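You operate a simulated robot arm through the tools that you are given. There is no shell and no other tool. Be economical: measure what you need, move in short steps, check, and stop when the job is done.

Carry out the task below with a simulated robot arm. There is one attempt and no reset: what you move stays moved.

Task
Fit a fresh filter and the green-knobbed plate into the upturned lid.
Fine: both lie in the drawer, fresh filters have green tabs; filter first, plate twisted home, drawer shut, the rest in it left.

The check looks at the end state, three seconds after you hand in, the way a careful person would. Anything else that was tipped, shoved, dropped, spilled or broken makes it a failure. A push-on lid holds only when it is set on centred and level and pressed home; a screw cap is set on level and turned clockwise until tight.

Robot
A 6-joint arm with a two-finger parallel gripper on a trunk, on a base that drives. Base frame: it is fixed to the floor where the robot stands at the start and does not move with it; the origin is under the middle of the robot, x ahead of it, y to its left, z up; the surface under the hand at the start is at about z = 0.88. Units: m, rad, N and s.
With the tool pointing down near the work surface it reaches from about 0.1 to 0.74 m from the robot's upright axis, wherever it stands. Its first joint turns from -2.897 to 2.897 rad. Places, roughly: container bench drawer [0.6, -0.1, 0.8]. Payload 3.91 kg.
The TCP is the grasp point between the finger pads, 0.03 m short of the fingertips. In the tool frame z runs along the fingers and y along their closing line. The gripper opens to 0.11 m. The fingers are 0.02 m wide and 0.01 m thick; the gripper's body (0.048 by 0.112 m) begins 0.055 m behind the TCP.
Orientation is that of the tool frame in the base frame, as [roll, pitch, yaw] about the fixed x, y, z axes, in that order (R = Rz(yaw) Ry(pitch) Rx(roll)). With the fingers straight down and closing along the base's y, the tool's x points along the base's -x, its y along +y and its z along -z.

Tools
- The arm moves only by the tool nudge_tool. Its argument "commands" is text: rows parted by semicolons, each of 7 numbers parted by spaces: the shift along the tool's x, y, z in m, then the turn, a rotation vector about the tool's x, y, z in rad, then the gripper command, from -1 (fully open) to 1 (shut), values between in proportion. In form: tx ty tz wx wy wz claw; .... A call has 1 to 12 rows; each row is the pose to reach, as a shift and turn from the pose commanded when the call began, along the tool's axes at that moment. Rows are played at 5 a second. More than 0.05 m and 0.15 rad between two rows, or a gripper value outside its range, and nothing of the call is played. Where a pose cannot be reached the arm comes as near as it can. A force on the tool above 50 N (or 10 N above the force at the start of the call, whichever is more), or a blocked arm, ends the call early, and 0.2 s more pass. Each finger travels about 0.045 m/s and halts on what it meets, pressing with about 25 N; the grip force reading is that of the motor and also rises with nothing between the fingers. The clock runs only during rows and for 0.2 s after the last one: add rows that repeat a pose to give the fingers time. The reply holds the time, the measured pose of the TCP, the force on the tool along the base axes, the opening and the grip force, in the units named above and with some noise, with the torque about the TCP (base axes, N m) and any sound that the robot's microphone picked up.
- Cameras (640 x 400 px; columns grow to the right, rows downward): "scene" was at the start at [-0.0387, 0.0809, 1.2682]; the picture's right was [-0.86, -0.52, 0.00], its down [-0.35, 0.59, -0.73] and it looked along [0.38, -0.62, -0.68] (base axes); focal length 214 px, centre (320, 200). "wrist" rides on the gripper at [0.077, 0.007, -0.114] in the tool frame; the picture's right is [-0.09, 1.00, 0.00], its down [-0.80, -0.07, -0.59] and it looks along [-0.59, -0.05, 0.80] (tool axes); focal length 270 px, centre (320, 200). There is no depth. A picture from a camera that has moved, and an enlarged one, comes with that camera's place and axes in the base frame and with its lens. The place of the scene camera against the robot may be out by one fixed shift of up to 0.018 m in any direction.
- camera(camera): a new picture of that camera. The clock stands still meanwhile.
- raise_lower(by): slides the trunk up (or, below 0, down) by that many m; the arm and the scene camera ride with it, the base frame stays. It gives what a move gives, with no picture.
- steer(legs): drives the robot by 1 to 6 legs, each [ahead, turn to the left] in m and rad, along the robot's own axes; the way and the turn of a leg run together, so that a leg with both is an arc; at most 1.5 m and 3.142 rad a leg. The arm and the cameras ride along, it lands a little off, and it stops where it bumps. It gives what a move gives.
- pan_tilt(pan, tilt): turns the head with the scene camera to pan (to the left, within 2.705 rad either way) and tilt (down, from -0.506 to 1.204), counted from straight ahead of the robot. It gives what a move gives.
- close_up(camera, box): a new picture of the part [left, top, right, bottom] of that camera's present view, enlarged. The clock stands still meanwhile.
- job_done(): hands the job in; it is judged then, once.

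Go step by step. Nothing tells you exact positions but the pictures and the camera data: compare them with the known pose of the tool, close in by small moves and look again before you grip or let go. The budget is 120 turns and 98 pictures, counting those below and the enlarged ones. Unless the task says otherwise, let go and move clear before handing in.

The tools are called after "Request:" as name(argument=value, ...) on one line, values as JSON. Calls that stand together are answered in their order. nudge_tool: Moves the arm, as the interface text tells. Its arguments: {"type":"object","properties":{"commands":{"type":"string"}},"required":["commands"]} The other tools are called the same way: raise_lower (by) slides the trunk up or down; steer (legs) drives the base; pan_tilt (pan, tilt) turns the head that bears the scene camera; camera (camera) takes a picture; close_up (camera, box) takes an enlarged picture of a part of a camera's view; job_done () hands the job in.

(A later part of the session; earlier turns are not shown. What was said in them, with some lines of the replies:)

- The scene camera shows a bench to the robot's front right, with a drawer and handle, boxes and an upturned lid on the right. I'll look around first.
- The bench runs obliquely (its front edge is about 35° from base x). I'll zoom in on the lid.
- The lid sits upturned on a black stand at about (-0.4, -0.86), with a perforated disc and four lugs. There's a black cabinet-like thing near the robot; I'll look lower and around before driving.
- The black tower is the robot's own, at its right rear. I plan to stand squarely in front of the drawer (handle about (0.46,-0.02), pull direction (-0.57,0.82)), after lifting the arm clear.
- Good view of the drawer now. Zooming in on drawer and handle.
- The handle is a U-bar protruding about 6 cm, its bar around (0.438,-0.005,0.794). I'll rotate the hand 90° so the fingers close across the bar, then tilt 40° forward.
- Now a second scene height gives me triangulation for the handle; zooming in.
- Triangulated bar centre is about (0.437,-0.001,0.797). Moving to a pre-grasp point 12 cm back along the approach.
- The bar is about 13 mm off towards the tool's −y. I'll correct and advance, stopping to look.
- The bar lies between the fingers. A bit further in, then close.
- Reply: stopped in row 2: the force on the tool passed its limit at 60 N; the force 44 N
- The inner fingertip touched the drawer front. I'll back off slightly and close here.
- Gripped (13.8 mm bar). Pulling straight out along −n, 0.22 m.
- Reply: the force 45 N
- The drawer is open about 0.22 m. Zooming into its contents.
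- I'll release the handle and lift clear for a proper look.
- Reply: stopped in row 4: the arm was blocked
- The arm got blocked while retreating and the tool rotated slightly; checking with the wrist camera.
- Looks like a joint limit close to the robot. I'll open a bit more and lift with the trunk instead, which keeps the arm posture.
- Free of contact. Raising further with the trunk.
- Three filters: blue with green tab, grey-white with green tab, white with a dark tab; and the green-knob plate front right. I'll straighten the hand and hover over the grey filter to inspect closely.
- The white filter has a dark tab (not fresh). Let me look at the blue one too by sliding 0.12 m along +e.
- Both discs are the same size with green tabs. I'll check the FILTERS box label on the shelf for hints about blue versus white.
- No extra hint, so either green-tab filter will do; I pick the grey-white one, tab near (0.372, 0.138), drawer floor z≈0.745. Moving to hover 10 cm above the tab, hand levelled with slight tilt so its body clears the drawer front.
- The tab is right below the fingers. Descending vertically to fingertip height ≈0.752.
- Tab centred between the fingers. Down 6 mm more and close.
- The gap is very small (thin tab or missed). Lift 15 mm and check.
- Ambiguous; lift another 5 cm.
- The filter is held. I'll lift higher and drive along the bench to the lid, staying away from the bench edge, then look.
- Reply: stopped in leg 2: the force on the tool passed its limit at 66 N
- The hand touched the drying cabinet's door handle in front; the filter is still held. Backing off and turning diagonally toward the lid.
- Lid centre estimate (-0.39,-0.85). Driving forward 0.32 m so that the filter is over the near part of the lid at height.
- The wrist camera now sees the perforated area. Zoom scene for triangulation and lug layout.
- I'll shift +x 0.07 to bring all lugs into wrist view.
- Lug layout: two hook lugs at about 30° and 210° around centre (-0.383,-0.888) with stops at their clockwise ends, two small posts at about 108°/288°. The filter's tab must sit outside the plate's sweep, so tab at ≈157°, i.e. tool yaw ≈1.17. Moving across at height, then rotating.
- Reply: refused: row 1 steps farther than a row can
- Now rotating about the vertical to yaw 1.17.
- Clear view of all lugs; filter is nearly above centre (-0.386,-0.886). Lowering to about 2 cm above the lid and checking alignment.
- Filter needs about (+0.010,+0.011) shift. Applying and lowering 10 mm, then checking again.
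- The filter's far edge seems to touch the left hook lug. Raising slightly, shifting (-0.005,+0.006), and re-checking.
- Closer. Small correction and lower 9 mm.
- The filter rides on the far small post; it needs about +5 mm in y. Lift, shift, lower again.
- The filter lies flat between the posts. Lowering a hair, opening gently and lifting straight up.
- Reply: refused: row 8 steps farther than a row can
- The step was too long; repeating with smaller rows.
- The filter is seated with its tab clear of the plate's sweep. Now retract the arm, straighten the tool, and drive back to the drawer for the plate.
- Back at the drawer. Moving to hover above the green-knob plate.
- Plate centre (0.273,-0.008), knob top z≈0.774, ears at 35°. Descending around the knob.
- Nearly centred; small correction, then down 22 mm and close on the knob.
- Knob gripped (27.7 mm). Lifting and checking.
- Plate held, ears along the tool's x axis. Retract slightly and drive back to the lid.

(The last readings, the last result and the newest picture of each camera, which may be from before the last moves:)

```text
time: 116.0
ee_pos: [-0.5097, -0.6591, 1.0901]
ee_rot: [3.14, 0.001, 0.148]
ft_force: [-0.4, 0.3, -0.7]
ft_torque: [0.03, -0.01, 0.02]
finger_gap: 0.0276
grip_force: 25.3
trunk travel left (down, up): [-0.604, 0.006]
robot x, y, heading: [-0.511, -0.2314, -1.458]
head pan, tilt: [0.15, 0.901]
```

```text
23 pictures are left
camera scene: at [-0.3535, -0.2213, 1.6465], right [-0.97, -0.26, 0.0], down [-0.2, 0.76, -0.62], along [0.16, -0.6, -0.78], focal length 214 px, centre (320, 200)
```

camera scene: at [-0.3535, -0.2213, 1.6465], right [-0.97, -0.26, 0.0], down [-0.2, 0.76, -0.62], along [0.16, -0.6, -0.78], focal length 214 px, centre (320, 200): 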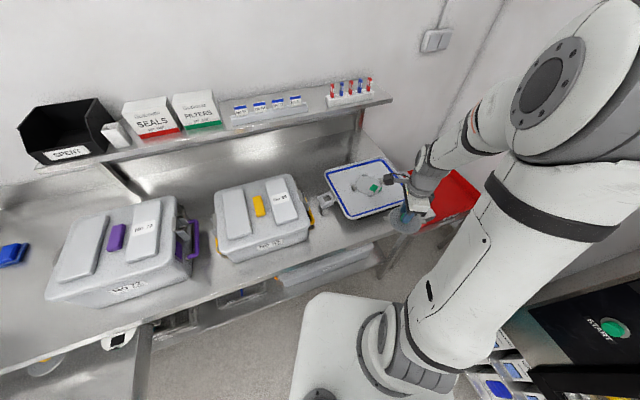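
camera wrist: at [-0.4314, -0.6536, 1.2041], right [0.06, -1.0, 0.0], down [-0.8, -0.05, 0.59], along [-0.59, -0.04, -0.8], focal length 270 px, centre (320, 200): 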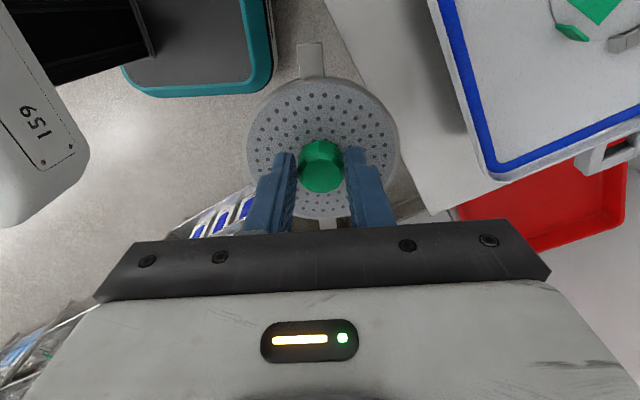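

Moving the plate over the lid centre while rotating to yaw 1.26 (ears at 72°, between hook and post).

Request:
nudge_tool(commands="0.012 0.0293 0 0 0 -0.139 1;0.0241 0.0587 0 0 0 -0.277 1;0.0362 0.088 0 0 0 -0.416 1;0.0483 0.1174 0 0 0 -0.555 1;0.0603 0.1467 0 0 0 -0.694 1;0.0724 0.176 0 0 0 -0.832 1;0.0844 0.2054 0 0 0 -0.971 1;0.0965 0.2347 0 0 0 -1.11 1;0.0965 0.2347 0 0 0 -1.11 1")

Request:
nudge_tool(commands="0 0 0.03 0 0 0 1;0 0 0.06 0 0 0 1;0 0 0.06 0 0 0 1")

Request:
camera(camera="wrist")

Request:
close_up(camera="scene", box=[320, 155, 416, 215])

```text
time: 118.0
ee_pos: [-0.3783, -0.8758, 1.0892]
ee_rot: [3.14, 0.004, 1.26]
ft_force: [0.4, 0.6, -1.0]
ft_torque: [0.03, 0.02, 0.0]
finger_gap: 0.0278
grip_force: 24.4
trunk travel left (down, up): [-0.604, 0.006]
robot x, y, heading: [-0.5082, -0.2347, -1.46]
head pan, tilt: [0.15, 0.901]
```

```text
time: 118.8
ee_pos: [-0.3789, -0.8756, 1.0299]
ee_rot: [3.141, 0.003, 1.258]
ft_force: [0.7, 0.4, -0.6]
ft_torque: [-0.01, 0.03, -0.01]
finger_gap: 0.0277
grip_force: 24.7
trunk travel left (down, up): [-0.604, 0.006]
robot x, y, heading: [-0.5086, -0.2362, -1.459]
head pan, tilt: [0.15, 0.901]
```

```text
22 pictures are left
camera wrist: at [-0.3482, -0.804, 1.1438], right [0.92, -0.39, 0.0], down [-0.31, -0.74, 0.6], along [-0.23, -0.55, -0.8], focal length 270 px, centre (320, 200)
```

wrist: 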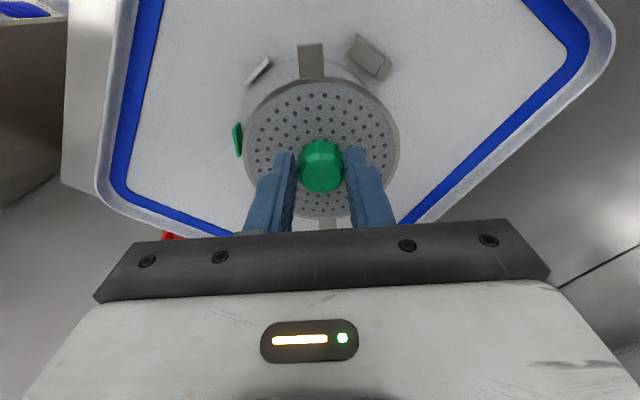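

```text
6.67 times, centred on (368, 185) of scene
camera zoom: at [-0.3535, -0.2196, 1.6465], right [-0.97, -0.26, 0.0], down [-0.2, 0.76, -0.62], along [0.16, -0.6, -0.78], focal length 1430 px, centre (0, 300)
```

zoom: 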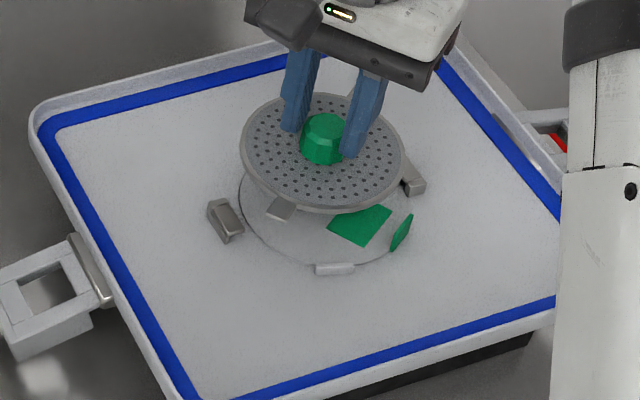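

Aligned within ~5 mm. Correct by −5 mm in x and lower 3 cm, then check.

Request:
nudge_tool(commands="-0.0015 -0.0048 0.01 0 0 0 1;-0.0015 -0.0048 0.03 0 0 0 1;-0.0015 -0.0048 0.03 0 0 0 1")

Request:
camera(camera="wrist")

Request:
close_up(camera="scene", box=[320, 155, 416, 215])

```text
time: 119.6
ee_pos: [-0.3845, -0.875, 1.0014]
ee_rot: [-3.141, 0.003, 1.258]
ft_force: [0.6, 0.2, -0.5]
ft_torque: [-0.02, -0.02, -0.03]
finger_gap: 0.0274
grip_force: 25.1
trunk travel left (down, up): [-0.604, 0.006]
robot x, y, heading: [-0.5128, -0.2345, -1.46]
head pan, tilt: [0.15, 0.901]
```

```text
20 pictures are left
camera wrist: at [-0.3539, -0.8032, 1.1146], right [0.92, -0.39, 0.0], down [-0.31, -0.74, 0.6], along [-0.23, -0.55, -0.8], focal length 270 px, centre (320, 200)
```

wrist: 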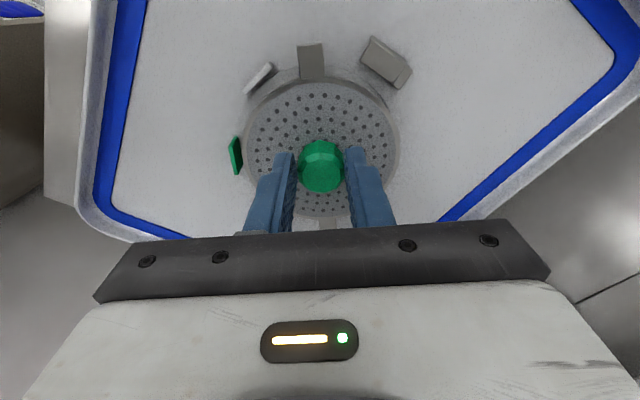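

```text
6.67 times, centred on (368, 185) of scene
camera zoom: at [-0.3535, -0.2196, 1.6465], right [-0.97, -0.26, 0.0], down [-0.2, 0.76, -0.62], along [0.16, -0.6, -0.78], focal length 1430 px, centre (0, 300)
```

zoom: 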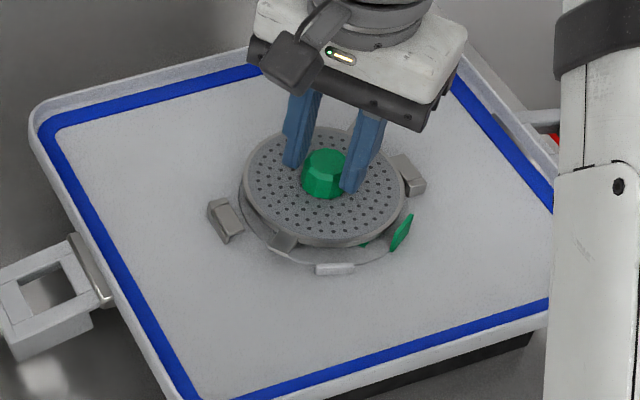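

Very well aligned. Lowering until light contact.

Request:
nudge_tool(commands="-0.001 0 0.005 0 0 0 1;-0.001 0 0.01 0 0 0 1;-0.001 0 0.014 0 0 0 1;-0.001 0 0.016 0 0 0 1")

Request:
close_up(camera="scene", box=[320, 155, 416, 215])

```text
time: 120.6
ee_pos: [-0.3837, -0.8762, 0.9878]
ee_rot: [3.137, 0.007, 1.259]
ft_force: [2.5, 0.8, 18.8]
ft_torque: [-0.06, -0.01, 0.04]
finger_gap: 0.0282
grip_force: 24.8
trunk travel left (down, up): [-0.604, 0.006]
robot x, y, heading: [-0.5066, -0.2337, -1.462]
head pan, tilt: [0.15, 0.901]
```

```text
6.67 times, centred on (368, 185) of scene
camera zoom: at [-0.3536, -0.2175, 1.6468], right [-0.97, -0.26, 0.0], down [-0.2, 0.76, -0.62], along [0.16, -0.6, -0.78], focal length 1430 px, centre (0, 300)
```

zoom: 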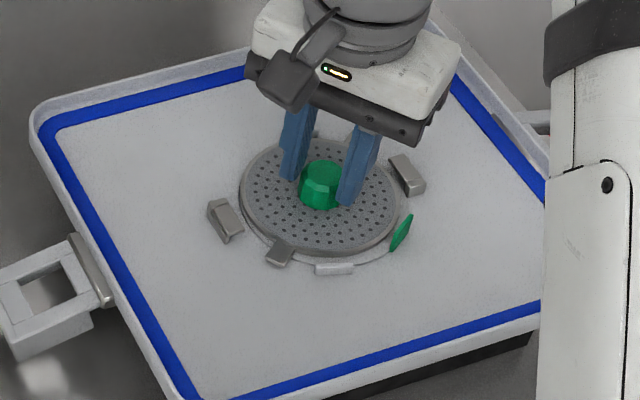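

The plate rests on the filter. Easing the pressure slightly and twisting clockwise.

Request:
nudge_tool(commands="0 0 -0.001 0 0 0.08 1;0 0 -0.001 0 0 0.16 1;0 0 -0.001 0 0 0.24 1;0 0 -0.001 0 0 0.32 1;0 0 -0.001 0 0 0.4 1;0 0 -0.001 0 0 0.48 1")

Request:
close_up(camera="scene", box=[320, 155, 416, 215])

```text
time: 122.0
ee_pos: [-0.3854, -0.8757, 0.9868]
ee_rot: [3.138, 0.003, 0.777]
ft_force: [-0.1, -0.1, 10.2]
ft_torque: [-0.15, 0.12, 0.11]
finger_gap: 0.028
grip_force: 25.2
trunk travel left (down, up): [-0.604, 0.006]
robot x, y, heading: [-0.5057, -0.2326, -1.462]
head pan, tilt: [0.15, 0.901]
```

```text
6.67 times, centred on (368, 185) of scene
camera zoom: at [-0.3536, -0.2187, 1.6464], right [-0.97, -0.26, 0.0], down [-0.2, 0.76, -0.62], along [0.16, -0.6, -0.78], focal length 1430 px, centre (0, 300)
```

zoom: 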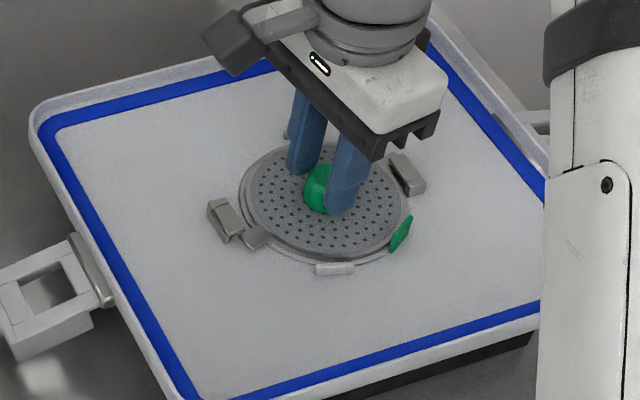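

The ear is entering the hook. Continue the clockwise twist.

Request:
nudge_tool(commands="0 0 0 0 0 0.06 1;0 0 0 0 0 0.12 1;0 0 0 0 0 0.18 1;0 0 0 0 0 0.24 1")

Request:
close_up(camera="scene", box=[320, 155, 416, 215])

```text
time: 123.0
ee_pos: [-0.3847, -0.8758, 0.9861]
ee_rot: [3.139, 0.001, 0.537]
ft_force: [0.4, -1.1, 7.8]
ft_torque: [-0.14, 0.14, 0.08]
finger_gap: 0.0279
grip_force: 24.8
trunk travel left (down, up): [-0.604, 0.006]
robot x, y, heading: [-0.51, -0.2334, -1.459]
head pan, tilt: [0.15, 0.901]
```

```text
6.67 times, centred on (368, 185) of scene
camera zoom: at [-0.3535, -0.2191, 1.6465], right [-0.97, -0.26, 0.0], down [-0.2, 0.76, -0.62], along [0.16, -0.6, -0.78], focal length 1430 px, centre (0, 300)
```

zoom: 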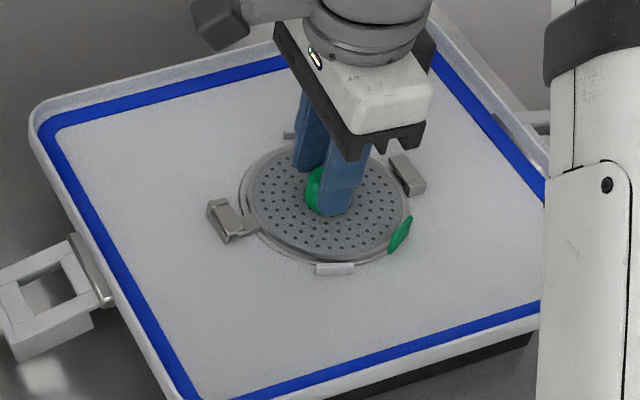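

Ear is sliding under the hook; continue until it meets the stop.

Request:
nudge_tool(commands="0 0 0 0 0 0.05 1;0 0 0 0 0 0.1 1;0 0 0 0 0 0.15 1;0 0 0 0 0 0.2 1")

Request:
close_up(camera="scene", box=[336, 165, 400, 205])

```text
time: 124.0
ee_pos: [-0.3858, -0.8763, 0.9859]
ee_rot: [3.14, -0.001, 0.337]
ft_force: [6.1, -2.5, 7.3]
ft_torque: [-0.17, -0.14, 0.15]
finger_gap: 0.0284
grip_force: 25.3
trunk travel left (down, up): [-0.604, 0.006]
robot x, y, heading: [-0.5078, -0.2375, -1.463]
head pan, tilt: [0.15, 0.901]
```

```text
10.00 times, centred on (368, 185) of scene
camera zoom: at [-0.3527, -0.2194, 1.6464], right [-0.97, -0.26, 0.0], down [-0.2, 0.76, -0.62], along [0.16, -0.6, -0.78], focal length 2145 px, centre (-160, 350)
```

zoom: 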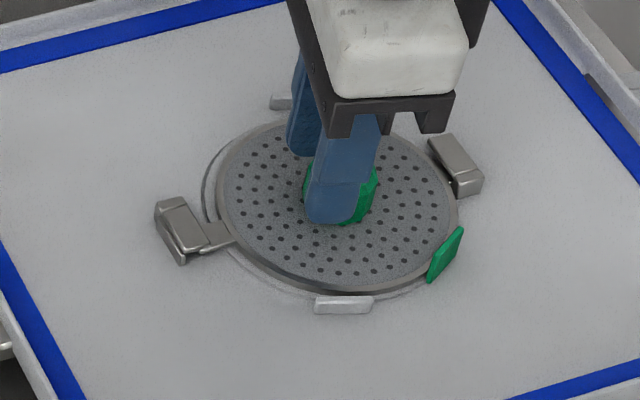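

Ear is under the hook bar. Twist a bit more to reach the stop, watching the torque.

Request:
nudge_tool(commands="0 0 0 0 0 0.05 1;0 0 0 0 0 0.1 1;0 0 0 0 0 0.15 1;0 0 0 0 0 0.15 1")

Request:
close_up(camera="scene", box=[336, 165, 400, 205])

```text
time: 125.0
ee_pos: [-0.3848, -0.8763, 0.9874]
ee_rot: [3.139, 0.003, 0.189]
ft_force: [10.4, -3.2, 5.6]
ft_torque: [-0.22, -0.27, 0.24]
finger_gap: 0.0269
grip_force: 25.1
trunk travel left (down, up): [-0.604, 0.006]
robot x, y, heading: [-0.5096, -0.2348, -1.459]
head pan, tilt: [0.15, 0.901]
```

```text
10.00 times, centred on (368, 185) of scene
camera zoom: at [-0.3521, -0.2197, 1.6463], right [-0.97, -0.26, 0.0], down [-0.2, 0.76, -0.62], along [0.16, -0.6, -0.78], focal length 2145 px, centre (-160, 350)
```

zoom: 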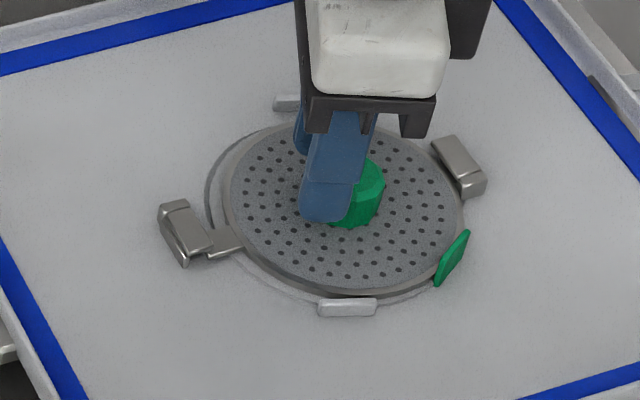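

The knob sat off-centre in the fingers, so the plate got pushed ~9 mm to −x while turning. I'll release the knob, look, re-centre the grip, and shift the plate back before the final twist.

Request:
nudge_tool(commands="0 0 0 0 0 0 0.6;0 0 0 0 0 0 0.2;0 0 0 0 0 0 0.1;0 0 -0.02 0 0 0 0.1;0 0 -0.03 0 0 0 0.1;0 0 -0.03 0 0 0 0.1")

Request:
camera(camera="wrist")

Request:
close_up(camera="scene", box=[336, 165, 400, 205])

```text
time: 126.4
ee_pos: [-0.3854, -0.8776, 1.0155]
ee_rot: [3.138, 0.0, 0.19]
ft_force: [-0.5, -0.6, -0.8]
ft_torque: [-0.03, 0.0, 0.01]
finger_gap: 0.0493
grip_force: 0.0
trunk travel left (down, up): [-0.604, 0.006]
robot x, y, heading: [-0.5087, -0.233, -1.455]
head pan, tilt: [0.15, 0.901]
```

```text
13 pictures are left
camera wrist: at [-0.3069, -0.8692, 1.1298], right [0.1, -0.99, 0.0], down [-0.8, -0.08, 0.59], along [-0.59, -0.06, -0.8], focal length 270 px, centre (320, 200)
```

wrist: 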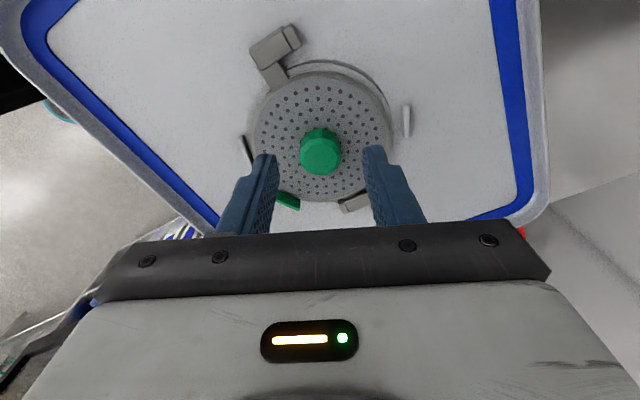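

```text
10.00 times, centred on (368, 185) of scene
camera zoom: at [-0.3535, -0.2198, 1.6465], right [-0.97, -0.26, 0.0], down [-0.2, 0.76, -0.62], along [0.16, -0.6, -0.78], focal length 2145 px, centre (-160, 350)
```

zoom: 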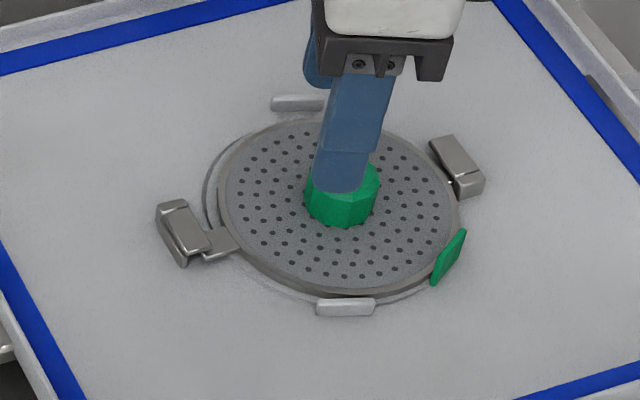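

The knob is centred in the fingers now, but the plate sits ~8 mm toward −x. Re-grip with the hand turned back by 0.75 rad, shift it (+0.008,−0.003), then twist again.

Request:
nudge_tool(commands="0 0 0 0 0 -0.15 0.1;0 0 0 0 0 -0.3 0.1;0 0 0 0 0 -0.45 0.1;0 0 0 0 0 -0.6 0.1;0 0 0 0 0 -0.75 0.1;0 0 0.015 0 0 -0.75 0.1;0 0 0.028 0 0 -0.75 0.1;0 0 0.028 0 0 -0.75 0.5;0 0 0.028 0 0 -0.75 1;0 0 0.028 0 0 -0.75 1;0 0 0.028 0 0 -0.75 1")

Request:
nudge_tool(commands="0.0012 0.004 0 0 0 -0.03 1;0.0023 0.0083 0 0 0 -0.03 1;0.0023 0.0083 0 0 0 -0.03 1")

Request:
close_up(camera="scene", box=[336, 165, 400, 205])

```text
time: 128.8
ee_pos: [-0.3837, -0.8781, 0.9899]
ee_rot: [3.141, 0.001, 0.937]
ft_force: [0.1, 0.6, -0.1]
ft_torque: [0.02, 0.0, -0.01]
finger_gap: 0.0285
grip_force: 25.0
trunk travel left (down, up): [-0.604, 0.006]
robot x, y, heading: [-0.5099, -0.2334, -1.456]
head pan, tilt: [0.15, 0.901]
```

```text
time: 129.6
ee_pos: [-0.3761, -0.8792, 0.9909]
ee_rot: [3.139, 0.002, 0.969]
ft_force: [-1.9, 4.1, 1.6]
ft_torque: [0.18, 0.1, -0.06]
finger_gap: 0.0289
grip_force: 25.1
trunk travel left (down, up): [-0.604, 0.006]
robot x, y, heading: [-0.5101, -0.2349, -1.46]
head pan, tilt: [0.15, 0.901]
```

```text
10.00 times, centred on (368, 185) of scene
camera zoom: at [-0.3538, -0.2191, 1.6465], right [-0.97, -0.26, 0.0], down [-0.2, 0.76, -0.62], along [0.16, -0.6, -0.78], focal length 2145 px, centre (-160, 350)
```

zoom: 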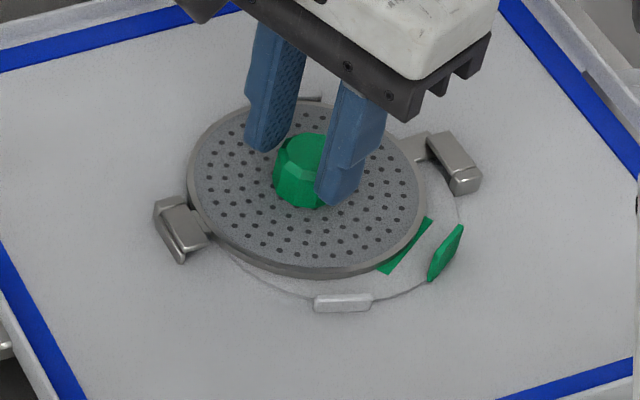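

That overshot: the plate moved too far and rides the far post. Shift back (-0.006,+0.004) and press down lightly.

Request:
nudge_tool(commands="0 -0.0036 0 0 0 0 1;0 -0.0072 0 0 0 0 1;0 -0.0072 0.004 0 0 0 1;0 -0.0072 0.005 0 0 0 1")

Request:
close_up(camera="scene", box=[336, 165, 400, 205])

```text
time: 130.6
ee_pos: [-0.382, -0.8743, 0.9854]
ee_rot: [3.137, 0.005, 0.968]
ft_force: [3.6, -5.2, 19.6]
ft_torque: [-0.27, 0.01, 0.05]
finger_gap: 0.0289
grip_force: 25.7
trunk travel left (down, up): [-0.604, 0.006]
robot x, y, heading: [-0.5111, -0.2337, -1.459]
head pan, tilt: [0.15, 0.901]
```

```text
10.00 times, centred on (368, 185) of scene
camera zoom: at [-0.3534, -0.2182, 1.6466], right [-0.97, -0.26, 0.0], down [-0.2, 0.76, -0.62], along [0.16, -0.6, -0.78], focal length 2145 px, centre (-160, 350)
```

zoom: 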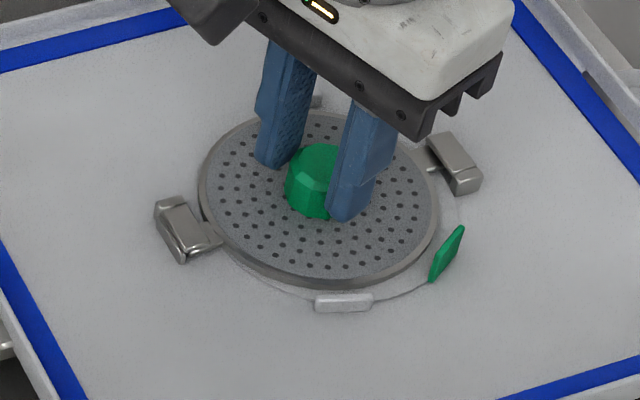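

Centred now. Ease the pressure and twist clockwise.

Request:
nudge_tool(commands="0 0 -0.001 0 0 0.06 1;0 0 -0.001 0 0 0.12 1;0 0 -0.001 0 0 0.18 1;0 0 -0.001 0 0 0.24 1;0 0 -0.001 0 0 0.3 1;0 0 -0.001 0 0 0.3 1")

Request:
close_up(camera="scene", box=[336, 165, 400, 205])

```text
time: 132.0
ee_pos: [-0.3826, -0.8771, 0.9836]
ee_rot: [3.141, 0.001, 0.667]
ft_force: [0.2, 1.1, 5.0]
ft_torque: [-0.02, 0.02, -0.05]
finger_gap: 0.0279
grip_force: 25.6
trunk travel left (down, up): [-0.604, 0.006]
robot x, y, heading: [-0.5097, -0.2351, -1.46]
head pan, tilt: [0.15, 0.901]
```

```text
10.00 times, centred on (368, 185) of scene
camera zoom: at [-0.3536, -0.2191, 1.6465], right [-0.97, -0.26, 0.0], down [-0.2, 0.76, -0.62], along [0.16, -0.6, -0.78], focal length 2145 px, centre (-160, 350)
```

zoom: 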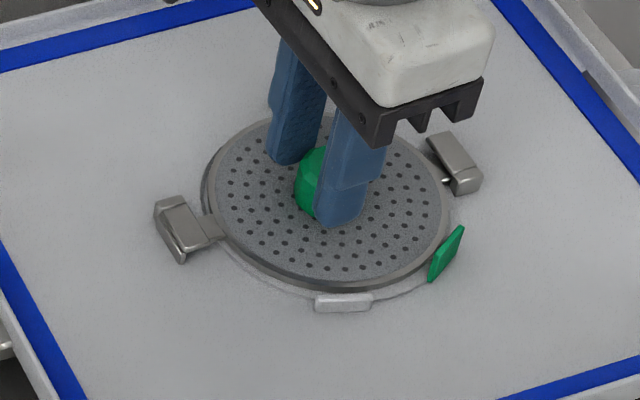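

Rotating; plate remains under the hooks. Twist further.

Request:
nudge_tool(commands="0 0 0 0 0 0.06 1;0 0 0 0 0 0.12 1;0 0 0 0 0 0.18 1;0 0 0 0 0 0.24 1;0 0 0 0 0 0.3 1")

Request:
close_up(camera="scene", box=[336, 165, 400, 205])

```text
time: 133.2
ee_pos: [-0.3826, -0.876, 0.9833]
ee_rot: [3.141, 0.0, 0.365]
ft_force: [5.6, -1.6, 2.6]
ft_torque: [-0.07, -0.2, 0.08]
finger_gap: 0.0265
grip_force: 25.1
trunk travel left (down, up): [-0.604, 0.006]
robot x, y, heading: [-0.5093, -0.2363, -1.454]
head pan, tilt: [0.15, 0.901]
```

```text
10.00 times, centred on (368, 185) of scene
camera zoom: at [-0.3527, -0.2198, 1.6464], right [-0.97, -0.26, 0.0], down [-0.2, 0.76, -0.62], along [0.16, -0.6, -0.78], focal length 2145 px, centre (-160, 350)
```

zoom: 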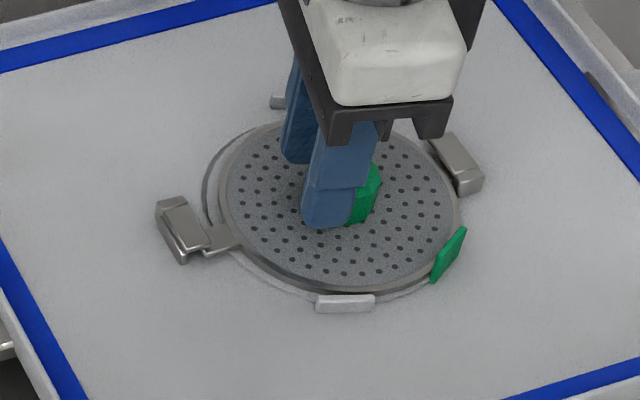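

The right ear reaches its stop while the plate slips sideways along the pads. I'll re-grip with the fingers closing along the hook axis (turn the hand cw ~1.1 rad while open), so the plate can't slide that way, then twist again.

Request:
nudge_tool(commands="0 0 0 0 0 0 0.5;0 0 0 0 0 0 0.1;0 0 -0.015 0 0 0 0.1;0 0 -0.03 0 0 0.14 0.1;0 0 -0.03 0 0 0.28 0.1;0 0 -0.03 0 0 0.42 0.1;0 0 -0.03 0 0 0.56 0.1;0 0 -0.03 0 0 0.7 0.1;0 0 -0.03 0 0 0.84 0.1;0 0 -0.03 0 0 0.97 0.1;0 0 -0.03 0 0 1.1 0.1;0 0 -0.03 0 0 1.1 0.1")

Request:
camera(camera="wrist")

```text
time: 135.8
ee_pos: [-0.3837, -0.8747, 1.0129]
ee_rot: [3.14, -0.003, -0.733]
ft_force: [-0.3, 1.3, -0.6]
ft_torque: [-0.01, 0.01, 0.0]
finger_gap: 0.0497
grip_force: 0.0
trunk travel left (down, up): [-0.604, 0.006]
robot x, y, heading: [-0.5063, -0.2351, -1.461]
head pan, tilt: [0.15, 0.901]
```

```text
7 pictures are left
camera wrist: at [-0.3302, -0.9314, 1.1279], right [-0.73, -0.68, 0.0], down [-0.55, 0.59, 0.59], along [-0.41, 0.43, -0.81], focal length 270 px, centre (320, 200)
```

wrist: 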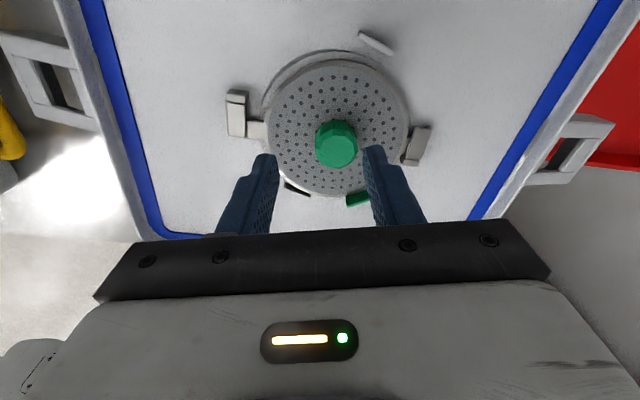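

This view shows clearly: the plate must go ~6 mm along +e (left here) and turn ~12° more clockwise. Grip here, shift, and twist.

Request:
nudge_tool(commands="0.003 0.0105 0 0 0 0 0.1;0.003 0.0105 0.015 0 0 0 0.1;0.003 0.0105 0.028 0 0 0 0.1;0.003 0.0105 0.028 0 0 0 0.5;0.003 0.0105 0.028 0 0 0 1;0.003 0.0105 0.028 0 0 0 1;0.003 0.0105 0.028 0 0 0 1;0.003 0.0075 0.028 0 0 0 1;0.003 0.0045 0.028 0 0 0 1;0.003 0.0045 0.029 0 0 0.05 1;0.003 0.0045 0.029 0 0 0.1 1;0.003 0.0045 0.029 0 0 0.15 1")

Request:
nudge_tool(commands="0 0 0 0 0 0.05 1;0 0 0 0 0 0.1 1;0 0 0 0 0 0.15 1")

Request:
camera(camera="wrist")

```text
time: 138.4
ee_pos: [-0.3824, -0.8828, 0.9844]
ee_rot: [3.139, -0.002, -0.882]
ft_force: [1.8, -8.7, 2.3]
ft_torque: [-0.24, -0.1, 0.45]
finger_gap: 0.0284
grip_force: 24.9
trunk travel left (down, up): [-0.604, 0.006]
robot x, y, heading: [-0.5105, -0.2382, -1.461]
head pan, tilt: [0.15, 0.901]
```

```text
time: 139.2
ee_pos: [-0.3841, -0.8832, 0.9841]
ee_rot: [3.139, -0.002, -1.035]
ft_force: [1.8, -11.7, 0.6]
ft_torque: [-0.43, -0.08, 0.27]
finger_gap: 0.0281
grip_force: 24.7
trunk travel left (down, up): [-0.604, 0.006]
robot x, y, heading: [-0.5117, -0.2394, -1.455]
head pan, tilt: [0.15, 0.901]
```

```text
6 pictures are left
camera wrist: at [-0.349, -0.9517, 1.0991], right [-0.9, -0.43, 0.0], down [-0.35, 0.73, 0.59], along [-0.26, 0.53, -0.81], focal length 270 px, centre (320, 200)
```

wrist: 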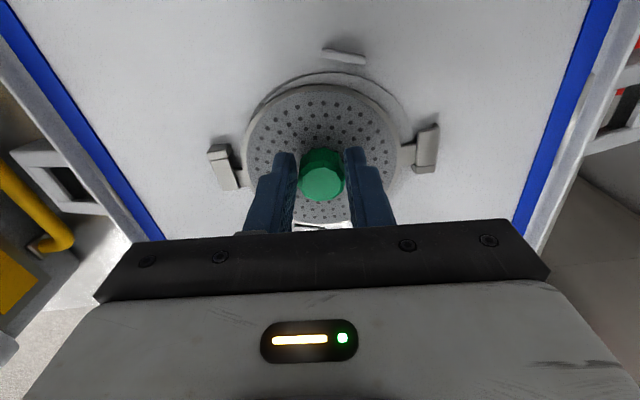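

The plate now presses on the near (+y) post; it needs about 5 mm toward −y and 2 mm −x. Shifting and continuing the twist.

Request:
nudge_tool(commands="0.0017 0.0022 0 0 0 0 1;0.0033 0.0043 0 0 0 0 1;0.0033 0.0043 0 0 0 0.05 1;0.0033 0.0043 0 0 0 0.1 1;0.0033 0.0043 0 0 0 0.15 1;0.0033 0.0043 0 0 0 0.2 1")

Request:
camera(camera="wrist")

```text
time: 140.6
ee_pos: [-0.3848, -0.8859, 0.9842]
ee_rot: [3.14, -0.003, -1.233]
ft_force: [0.1, -7.0, 1.1]
ft_torque: [-0.24, 0.01, 0.36]
finger_gap: 0.0274
grip_force: 25.2
trunk travel left (down, up): [-0.604, 0.006]
robot x, y, heading: [-0.5106, -0.2363, -1.459]
head pan, tilt: [0.15, 0.901]
```

```text
5 pictures are left
camera wrist: at [-0.3651, -0.9609, 1.099], right [-0.97, -0.25, 0.0], down [-0.2, 0.78, 0.59], along [-0.15, 0.57, -0.81], focal length 270 px, centre (320, 200)
```

wrist: 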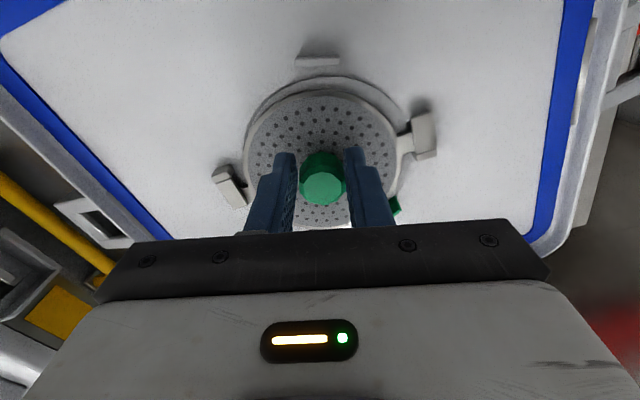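

Plate is centred and ears appear a few degrees past the hook axis, i.e. at the stop. One last small shift/twist to seat it, then release and look.

Request:
nudge_tool(commands="0.0028 0.001 0 0 0 0 1;0.0028 0.001 0 0 0 0.06 1;0.0028 0.001 0 0 0 0.12 1;0.0028 0.001 0 0 0 0.16 1")

Request:
nudge_tool(commands="0 0 0 0 0 0 0.5;0 0 0 0 0 0 0.1;0 0 0 0 0 0 0;0 0 -0.04 0 0 0 0;0 0 -0.08 0 0 0 0;0 0 -0.12 0 0 0 0")

Request:
camera(camera="wrist")

```text
time: 141.4
ee_pos: [-0.3935, -0.8939, 0.987]
ee_rot: [-3.106, -0.025, -1.316]
ft_force: [27.7, -9.9, 2.4]
ft_torque: [-0.23, -0.92, -0.27]
finger_gap: 0.0195
grip_force: 25.4
out of reach, approached as far as the arm can: row 2, 3
trunk travel left (down, up): [-0.604, 0.006]
robot x, y, heading: [-0.5088, -0.2378, -1.457]
head pan, tilt: [0.15, 0.901]
stopped in row 3: the force on the tool passed its limit at 58 N (the readings are from after the stop); the commanded pose is now the measured one
```

```text
time: 142.8
ee_pos: [-0.4038, -0.8874, 1.1086]
ee_rot: [-3.106, -0.018, -1.313]
ft_force: [0.6, 0.1, 0.2]
ft_torque: [0.0, 0.04, 0.02]
finger_gap: 0.0549
grip_force: 0.0
trunk travel left (down, up): [-0.604, 0.006]
robot x, y, heading: [-0.5117, -0.2299, -1.456]
head pan, tilt: [0.15, 0.901]
```

```text
4 pictures are left
camera wrist: at [-0.3951, -0.9635, 1.2241], right [-0.98, -0.17, -0.04], down [-0.16, 0.8, 0.58], along [-0.07, 0.58, -0.81], focal length 270 px, centre (320, 200)
```

wrist: 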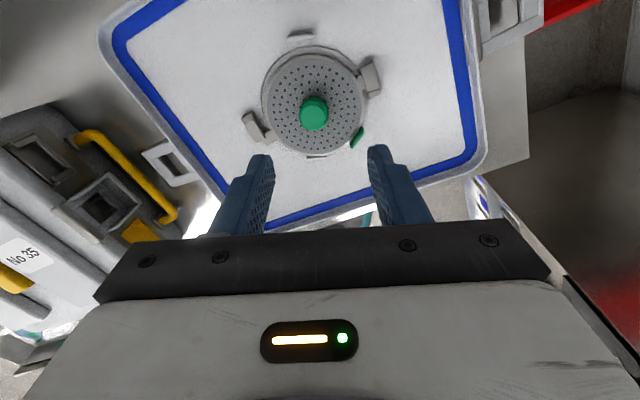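

The joint limit was met and the fingers slipped off, but the plate looks centred. Zooming in on the hooks.

Request:
close_up(camera="wrist", box=[230, 20, 402, 170])

```text
2.67 times, centred on (316, 95) of wrist
camera zoom: at [-0.3951, -0.9635, 1.2241], right [-0.98, -0.17, -0.04], down [-0.16, 0.8, 0.58], along [-0.07, 0.58, -0.81], focal length 721 px, centre (331, 480)
```

zoom: 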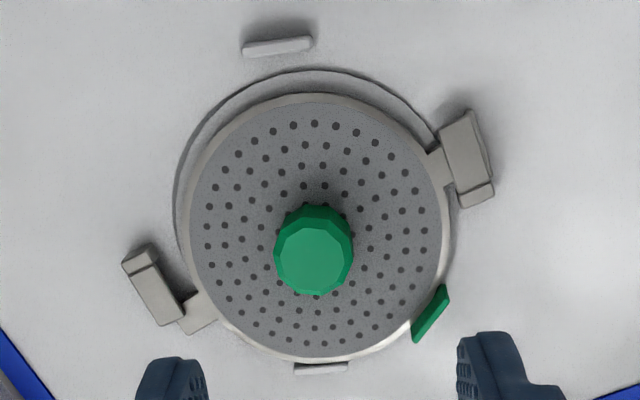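

The ears are only partly under the hooks; the plate needs ~(+6,−4) mm and ~12–15° more cw. I'll level the hand, turn back to yaw −0.5 (away from the joint limit), and redo it using force feedback.

Request:
nudge_tool(commands="-0.0033 -0.008 0 -0.018 -0.009 0 0;-0.0066 -0.016 0 -0.035 -0.018 0 0;-0.0066 -0.016 0 -0.035 -0.018 0 0")

Request:
nudge_tool(commands="0 0 0 0 0 -0.14 0;0 0 0 0 0 -0.28 0;0 0 0 0 0 -0.42 0;0 0 0 0 0 -0.56 0;0 0 0 0 0 -0.7 0;0 0 0 0 0 -0.81 0;0 0 0.04 0 0 -0.81 0;0 0 0.08 0 0 -0.81 0;0 0 0.09 0 0 -0.81 0;0 0 0.09 0 0 -0.81 0")

```text
time: 143.6
ee_pos: [-0.4076, -0.8813, 1.1056]
ee_rot: [-3.125, -0.004, -1.296]
ft_force: [-0.2, 0.7, 0.1]
ft_torque: [0.01, 0.01, 0.0]
finger_gap: 0.0549
grip_force: 0.1
out of reach, approached as far as the arm can: row 1, 2, 3
trunk travel left (down, up): [-0.604, 0.006]
robot x, y, heading: [-0.5134, -0.2389, -1.46]
head pan, tilt: [0.15, 0.901]
```

```text
time: 145.8
ee_pos: [-0.4077, -0.8807, 1.0151]
ee_rot: [3.141, 0.001, -0.506]
ft_force: [-0.7, -0.1, -0.6]
ft_torque: [0.02, 0.02, 0.07]
finger_gap: 0.055
grip_force: 0.1
trunk travel left (down, up): [-0.604, 0.006]
robot x, y, heading: [-0.5088, -0.236, -1.458]
head pan, tilt: [0.15, 0.901]
```

Hand level at yaw −0.5. Move over the knob and take one check picture.

Request:
nudge_tool(commands="0.0142 -0.011 0 0 0 0 0;0.0142 -0.011 0 0 0 0 0")

Request:
camera(camera="wrist")

```text
time: 146.4
ee_pos: [-0.3897, -0.8786, 1.0169]
ee_rot: [3.139, -0.001, -0.505]
ft_force: [-0.4, -0.3, 0.8]
ft_torque: [-0.03, -0.01, 0.02]
finger_gap: 0.0548
grip_force: 0.0
trunk travel left (down, up): [-0.604, 0.006]
robot x, y, heading: [-0.5064, -0.2376, -1.459]
head pan, tilt: [0.15, 0.901]
```

```text
2 pictures are left
camera wrist: at [-0.3242, -0.9207, 1.1303], right [-0.56, -0.83, 0.0], down [-0.67, 0.45, 0.59], along [-0.49, 0.33, -0.8], focal length 270 px, centre (320, 200)
```

wrist: 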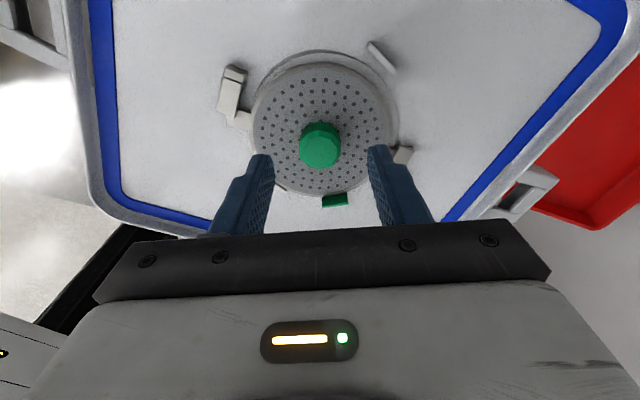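

Tool is centred on the knob; the plate needs 6 mm along tool x. Lower, grip, shift, twist a little and read forces.

Request:
nudge_tool(commands="0 0 0.015 0 0 0 0;0 0 0.031 0 0 0 0;0 0 0.031 0 0 0 0.5;0 0 0.031 0 0 0 1;0 0 0.031 0 0 0 1;0 0 0.031 0 0 0 1;0.002 0 0.031 0 0 0 1;0.004 0 0.031 0 0 0 1;0.006 0 0.031 0 0 0 1;0.006 0 0.032 0 0 0 1")

Request:
nudge_tool(commands="0 0 0 0 0 0.04 1;0 0 0 0 0 0.08 1;0 0 0 0 0 0.12 1;0 0 0 0 0 0.12 1")

```text
time: 148.6
ee_pos: [-0.3836, -0.881, 0.9847]
ee_rot: [3.14, 0.001, -0.507]
ft_force: [1.1, 0.5, 5.5]
ft_torque: [0.02, 0.06, 0.0]
finger_gap: 0.0279
grip_force: 25.4
trunk travel left (down, up): [-0.604, 0.006]
robot x, y, heading: [-0.5066, -0.2365, -1.46]
head pan, tilt: [0.15, 0.901]
```

```text
time: 149.6
ee_pos: [-0.3855, -0.8808, 0.9853]
ee_rot: [3.14, -0.001, -0.626]
ft_force: [-0.6, -2.2, 13.0]
ft_torque: [0.03, 0.18, 0.05]
finger_gap: 0.0276
grip_force: 24.7
trunk travel left (down, up): [-0.604, 0.006]
robot x, y, heading: [-0.5089, -0.2343, -1.462]
head pan, tilt: [0.15, 0.901]
```

Turning freely so far (torque small). Continue in small steps.

Request:
nudge_tool(commands="0 0 -0.0005 0 0 0.04 1;0 0 -0.0005 0 0 0.08 1;0 0 -0.0005 0 0 0.12 1;0 0 -0.0005 0 0 0.12 1")

```text
time: 150.6
ee_pos: [-0.3827, -0.8808, 0.9852]
ee_rot: [3.14, 0.001, -0.746]
ft_force: [0.3, -3.2, 6.9]
ft_torque: [-0.07, -0.04, 0.14]
finger_gap: 0.0281
grip_force: 25.0
trunk travel left (down, up): [-0.604, 0.006]
robot x, y, heading: [-0.5077, -0.2375, -1.459]
head pan, tilt: [0.15, 0.901]
```

Request:
nudge_tool(commands="0.001 0.0011 0 0 0 0.04 1;0.001 0.0011 0 0 0 0.08 1;0.001 0.0011 0 0 0 0.12 1;0.001 0.0011 0 0 0 0.12 1")

```text
time: 151.6
ee_pos: [-0.3841, -0.8832, 0.9845]
ee_rot: [3.141, 0.003, -0.867]
ft_force: [0.2, -1.2, -0.1]
ft_torque: [-0.03, -0.07, 0.13]
finger_gap: 0.0283
grip_force: 25.0
trunk travel left (down, up): [-0.604, 0.006]
robot x, y, heading: [-0.51, -0.2336, -1.458]
head pan, tilt: [0.15, 0.901]
```

Force dropped nicely (plate going under the hooks). Continue to the stop.

Request:
nudge_tool(commands="0 0 0 0 0 0.04 1;0 0 0 0 0 0.08 1;0 0 0 0 0 0.12 1;0 0 0 0 0 0.12 1")

```text
time: 152.6
ee_pos: [-0.3837, -0.8813, 0.9838]
ee_rot: [3.14, -0.001, -0.986]
ft_force: [-0.3, -2.2, 4.9]
ft_torque: [-0.07, 0.05, 0.12]
finger_gap: 0.0288
grip_force: 25.3
trunk travel left (down, up): [-0.604, 0.006]
robot x, y, heading: [-0.5108, -0.2372, -1.46]
head pan, tilt: [0.15, 0.901]
```

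Request:
nudge_tool(commands="0 0 0 0 0 0.04 1;0 0 0 0 0 0.08 1;0 0 0 0 0 0.12 1;0 0 0 0 0 0.12 1")

```text
time: 153.6
ee_pos: [-0.3848, -0.8814, 0.9844]
ee_rot: [3.141, 0.001, -1.105]
ft_force: [0.4, 0.0, 2.0]
ft_torque: [0.03, -0.02, 0.0]
finger_gap: 0.0287
grip_force: 24.8
trunk travel left (down, up): [-0.604, 0.006]
robot x, y, heading: [-0.5093, -0.236, -1.458]
head pan, tilt: [0.15, 0.901]
```

Torque has vanished, likely the knob slipped after hitting the stop. Release, rise, and use one close-up to verify.

Request:
nudge_tool(commands="0 0 0 0 0 0 0.5;0 0 0 0 0 0 0.1;0 0 0 0 0 0 0;0 0 -0.04 0 0 0 0;0 0 -0.08 0 0 0 0;0 0 -0.1 0 0 0 0;0 0 -0.1 0 0 0 0")

Request:
close_up(camera="wrist", box=[216, 10, 408, 170])

```text
time: 155.2
ee_pos: [-0.381, -0.8843, 1.0857]
ee_rot: [3.141, 0.0, -1.106]
ft_force: [0.1, 0.3, 0.5]
ft_torque: [0.0, -0.03, 0.0]
finger_gap: 0.0553
grip_force: 0.0
trunk travel left (down, up): [-0.604, 0.006]
robot x, y, heading: [-0.5094, -0.2373, -1.458]
head pan, tilt: [0.15, 0.901]
```

```text
2.50 times, centred on (312, 90) of wrist
camera zoom: at [-0.3517, -0.9556, 1.1997], right [-0.93, -0.37, 0.0], down [-0.29, 0.75, 0.59], along [-0.22, 0.55, -0.8], focal length 676 px, centre (340, 475)
```

zoom: 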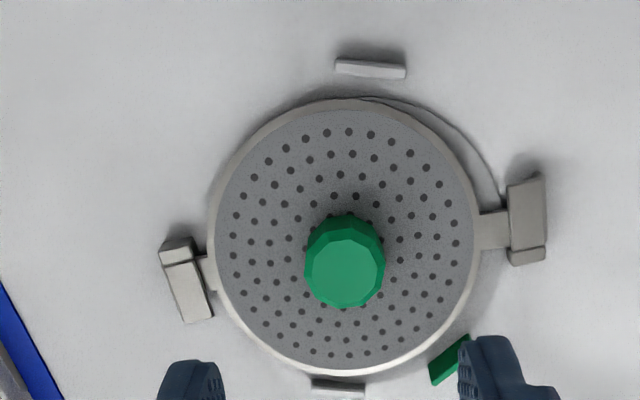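

Both ears are under the hook bars against their stops, filter tab clear: the plate is home. Now retract the arm and go back to shut the drawer by pushing its handle bar.

Request:
nudge_tool(commands="0 0 -0.01 0 0 0 0.5;-0.037 -0.018 -0.01 0 0 0 1;-0.075 -0.037 -0.01 0 0 0 1;-0.113 -0.056 -0.01 0 0 0 1;-0.15 -0.075 -0.01 0 0 0 1;-0.188 -0.094 -0.01 0 0 0 1")

Request:
nudge_tool(commands="0 0 0 0 0 -0.13 1;0 0 0 0 0 -0.26 1;0 0 0 0 0 -0.39 1;0 0 0 0 0 -0.52 1;0 0 0 0 0 -0.65 1;0 0 0 0 0 -0.78 1;0 0 0 0 0 -0.91 1;0 0 0 0 0 -1.04 1;0 0 0 0 0 -1.15 1")

Request:
steer(legs=[[-0.32, 0], [0, -0.976], [-0.76, 0], [0, 1.484]])

```text
time: 156.6
ee_pos: [-0.3836, -0.6716, 1.093]
ee_rot: [3.138, -0.001, -1.107]
ft_force: [0.8, 0.0, 0.1]
ft_torque: [-0.01, 0.01, 0.02]
finger_gap: 0.0003
grip_force: 24.9
trunk travel left (down, up): [-0.604, 0.006]
robot x, y, heading: [-0.5099, -0.2376, -1.459]
head pan, tilt: [0.15, 0.901]
```

```text
time: 158.6
ee_pos: [-0.384, -0.6719, 1.0956]
ee_rot: [3.141, 0.002, 0.044]
ft_force: [-0.6, -0.6, 0.3]
ft_torque: [0.0, 0.01, 0.05]
finger_gap: 0.0001
grip_force: 24.7
trunk travel left (down, up): [-0.604, 0.006]
robot x, y, heading: [-0.5122, -0.2328, -1.46]
head pan, tilt: [0.15, 0.901]
```

```text
time: 170.7
ee_pos: [0.3696, 0.287, 1.0954]
ee_rot: [3.139, 0.0, 0.599]
ft_force: [0.1, 0.1, 0.1]
ft_torque: [0.0, -0.01, 0.03]
finger_gap: 0.0002
grip_force: 24.9
trunk travel left (down, up): [-0.604, 0.006]
robot x, y, heading: [0.009, 0.5754, -0.914]
head pan, tilt: [0.15, 0.901]
```

Positioning the closed fingers just in front of the handle bar.

Request:
nudge_tool(commands="-0.034 -0.006 0 0 0 0 1;-0.069 -0.012 0 0 0 0 1;-0.1031 -0.0182 0 0 0 0 1;-0.1031 -0.0182 0.045 0 0 0 1;-0.1031 -0.0182 0.09 0 0 0 1;-0.1031 -0.0182 0.135 0 0 0 1;-0.1031 -0.0182 0.18 0 0 0 1;-0.1031 -0.0182 0.22 0 0 0 1;-0.1031 -0.0182 0.26 0 0 0 1;-0.1031 -0.0182 0.293 0 0 0 1;-0.1031 -0.0182 0.293 0 0 0 1")

```text
time: 173.1
ee_pos: [0.2766, 0.2441, 0.8016]
ee_rot: [3.141, 0.003, 0.598]
ft_force: [0.0, -0.5, 0.8]
ft_torque: [-0.02, -0.04, -0.02]
finger_gap: 0.0
grip_force: 25.4
trunk travel left (down, up): [-0.604, 0.006]
robot x, y, heading: [0.0106, 0.5733, -0.913]
head pan, tilt: [0.15, 0.901]
```

Pushing the drawer in slowly.

Request:
nudge_tool(commands="0.0004 0.02 0 0 0 0 1;0.0007 0.037 0 0 0 0 1;0.001 0.05 0 0 0 0 1;0.0012 0.065 0 0 0 0 1;0.0015 0.08 0 0 0 0 1;0.0018 0.095 0 0 0 0 1;0.0021 0.11 0 0 0 0 1;0.0024 0.125 0 0 0 0 1;0.0027 0.14 0 0 0 0 1;0.003 0.155 0 0 0 0 1;0.0032 0.17 0 0 0 0 1;0.0035 0.185 0 0 0 0 1")

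Request:
nudge_tool(commands="0.0002 0.012 0 0 0 0 1;0.0005 0.024 0 0 0 0 1;0.0007 0.036 0 0 0 0 1;0.0009 0.046 0 0 0 0 1;0.0011 0.056 0 0 0 0 1;0.0012 0.064 0 0 0 0 1;0.0014 0.07 0 0 0 0 1;0.0014 0.074 0 0 0 0 1")

```text
time: 175.7
ee_pos: [0.3785, 0.0916, 0.8025]
ee_rot: [3.139, 0.003, 0.599]
ft_force: [-0.1, 0.6, 0.0]
ft_torque: [0.03, -0.01, -0.02]
finger_gap: 0.0
grip_force: 25.3
trunk travel left (down, up): [-0.604, 0.006]
robot x, y, heading: [0.013, 0.577, -0.913]
head pan, tilt: [0.15, 0.901]
```

```text
time: 177.5
ee_pos: [0.4244, 0.0305, 0.8018]
ee_rot: [3.141, 0.001, 0.596]
ft_force: [-1.6, 0.3, 0.3]
ft_torque: [0.05, 0.01, -0.01]
finger_gap: 0.0001
grip_force: 25.0
trunk travel left (down, up): [-0.604, 0.006]
robot x, y, heading: [0.0126, 0.5746, -0.91]
head pan, tilt: [0.15, 0.901]
```

Now at the expected closed position with no stop force yet; nudge further until the stop.

Request:
nudge_tool(commands="0.0001 0.003 0 0 0 0 1;0.0001 0.006 0 0 0 0 1;0.0002 0.009 0 0 0 0 1;0.0002 0.012 0 0 0 0 1")

```text
time: 178.5
ee_pos: [0.4262, 0.027, 0.8018]
ee_rot: [-3.136, 0.001, 0.598]
ft_force: [-26.7, 37.3, -0.1]
ft_torque: [-2.87, -2.07, 1.08]
finger_gap: 0.0
grip_force: 25.2
trunk travel left (down, up): [-0.604, 0.006]
robot x, y, heading: [0.0118, 0.5715, -0.914]
head pan, tilt: [0.15, 0.901]
```

Firm stop (46 N): drawer shut. Backing away and lifting, then a last look.

Request:
nudge_tool(commands="0 -0.02 0 0 0 0 1;-0.001 -0.06 0 0 0 0 1;-0.002 -0.1 0 0 0 0 1;-0.002 -0.12 -0.03 0 0 0 1;-0.002 -0.12 -0.07 0 0 0 1;-0.002 -0.12 -0.11 0 0 0 1;-0.002 -0.12 -0.15 0 0 0 1;-0.002 -0.12 -0.19 0 0 0 1")

Request:
pan_tilt(pan=-0.1, tilt=0.65)

Request:
camera(camera="scene")

```text
time: 180.3
ee_pos: [0.3621, 0.1223, 0.9914]
ee_rot: [3.141, 0.001, 0.597]
ft_force: [0.5, -0.3, 0.3]
ft_torque: [-0.01, -0.01, -0.03]
finger_gap: 0.0001
grip_force: 24.6
trunk travel left (down, up): [-0.604, 0.006]
robot x, y, heading: [0.0122, 0.5768, -0.919]
head pan, tilt: [0.15, 0.901]
```

```text
time: 181.0
ee_pos: [0.3603, 0.1208, 0.9911]
ee_rot: [-3.14, 0.001, 0.597]
ft_force: [0.8, -0.6, -0.2]
ft_torque: [0.03, -0.04, 0.0]
finger_gap: 0.0
grip_force: 25.4
trunk travel left (down, up): [-0.604, 0.006]
robot x, y, heading: [0.0103, 0.5708, -0.912]
head pan, tilt: [-0.099, 0.649]
```

```text
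0 pictures are left
camera scene: at [0.1259, 0.6491, 1.6669], right [-0.85, -0.53, 0.0], down [-0.32, 0.51, -0.8], along [0.42, -0.68, -0.61], focal length 214 px, centre (320, 200)
```

scene: 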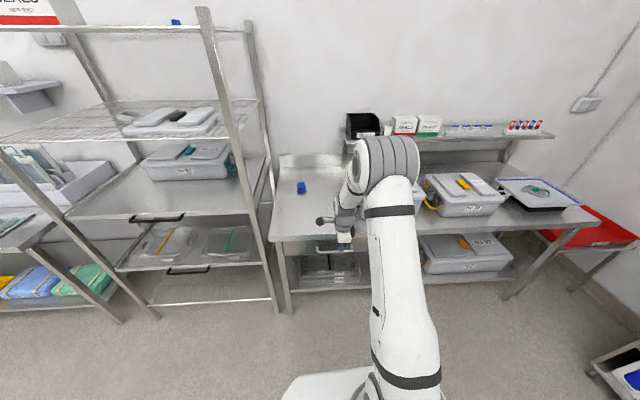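

The last picture shows the drawer shut, the plate sitting in the lid, and the hand clear of everything. Handing in.

Request:
job_done()

```text
The job is handed in.
```

I put a fresh green-tabbed filter in the upturned lid, twisted the green-knobbed plate home over it, and shut the drawer with the rest left inside.

While carrying the filter, the hand bumped the drying cabinet's door handle at about 66 N. The filter stayed in the grip and I saw no damage. When I checked the plate up close, both ears were under the hooks and looked to be against their stops. I only saw it from a distance after that.
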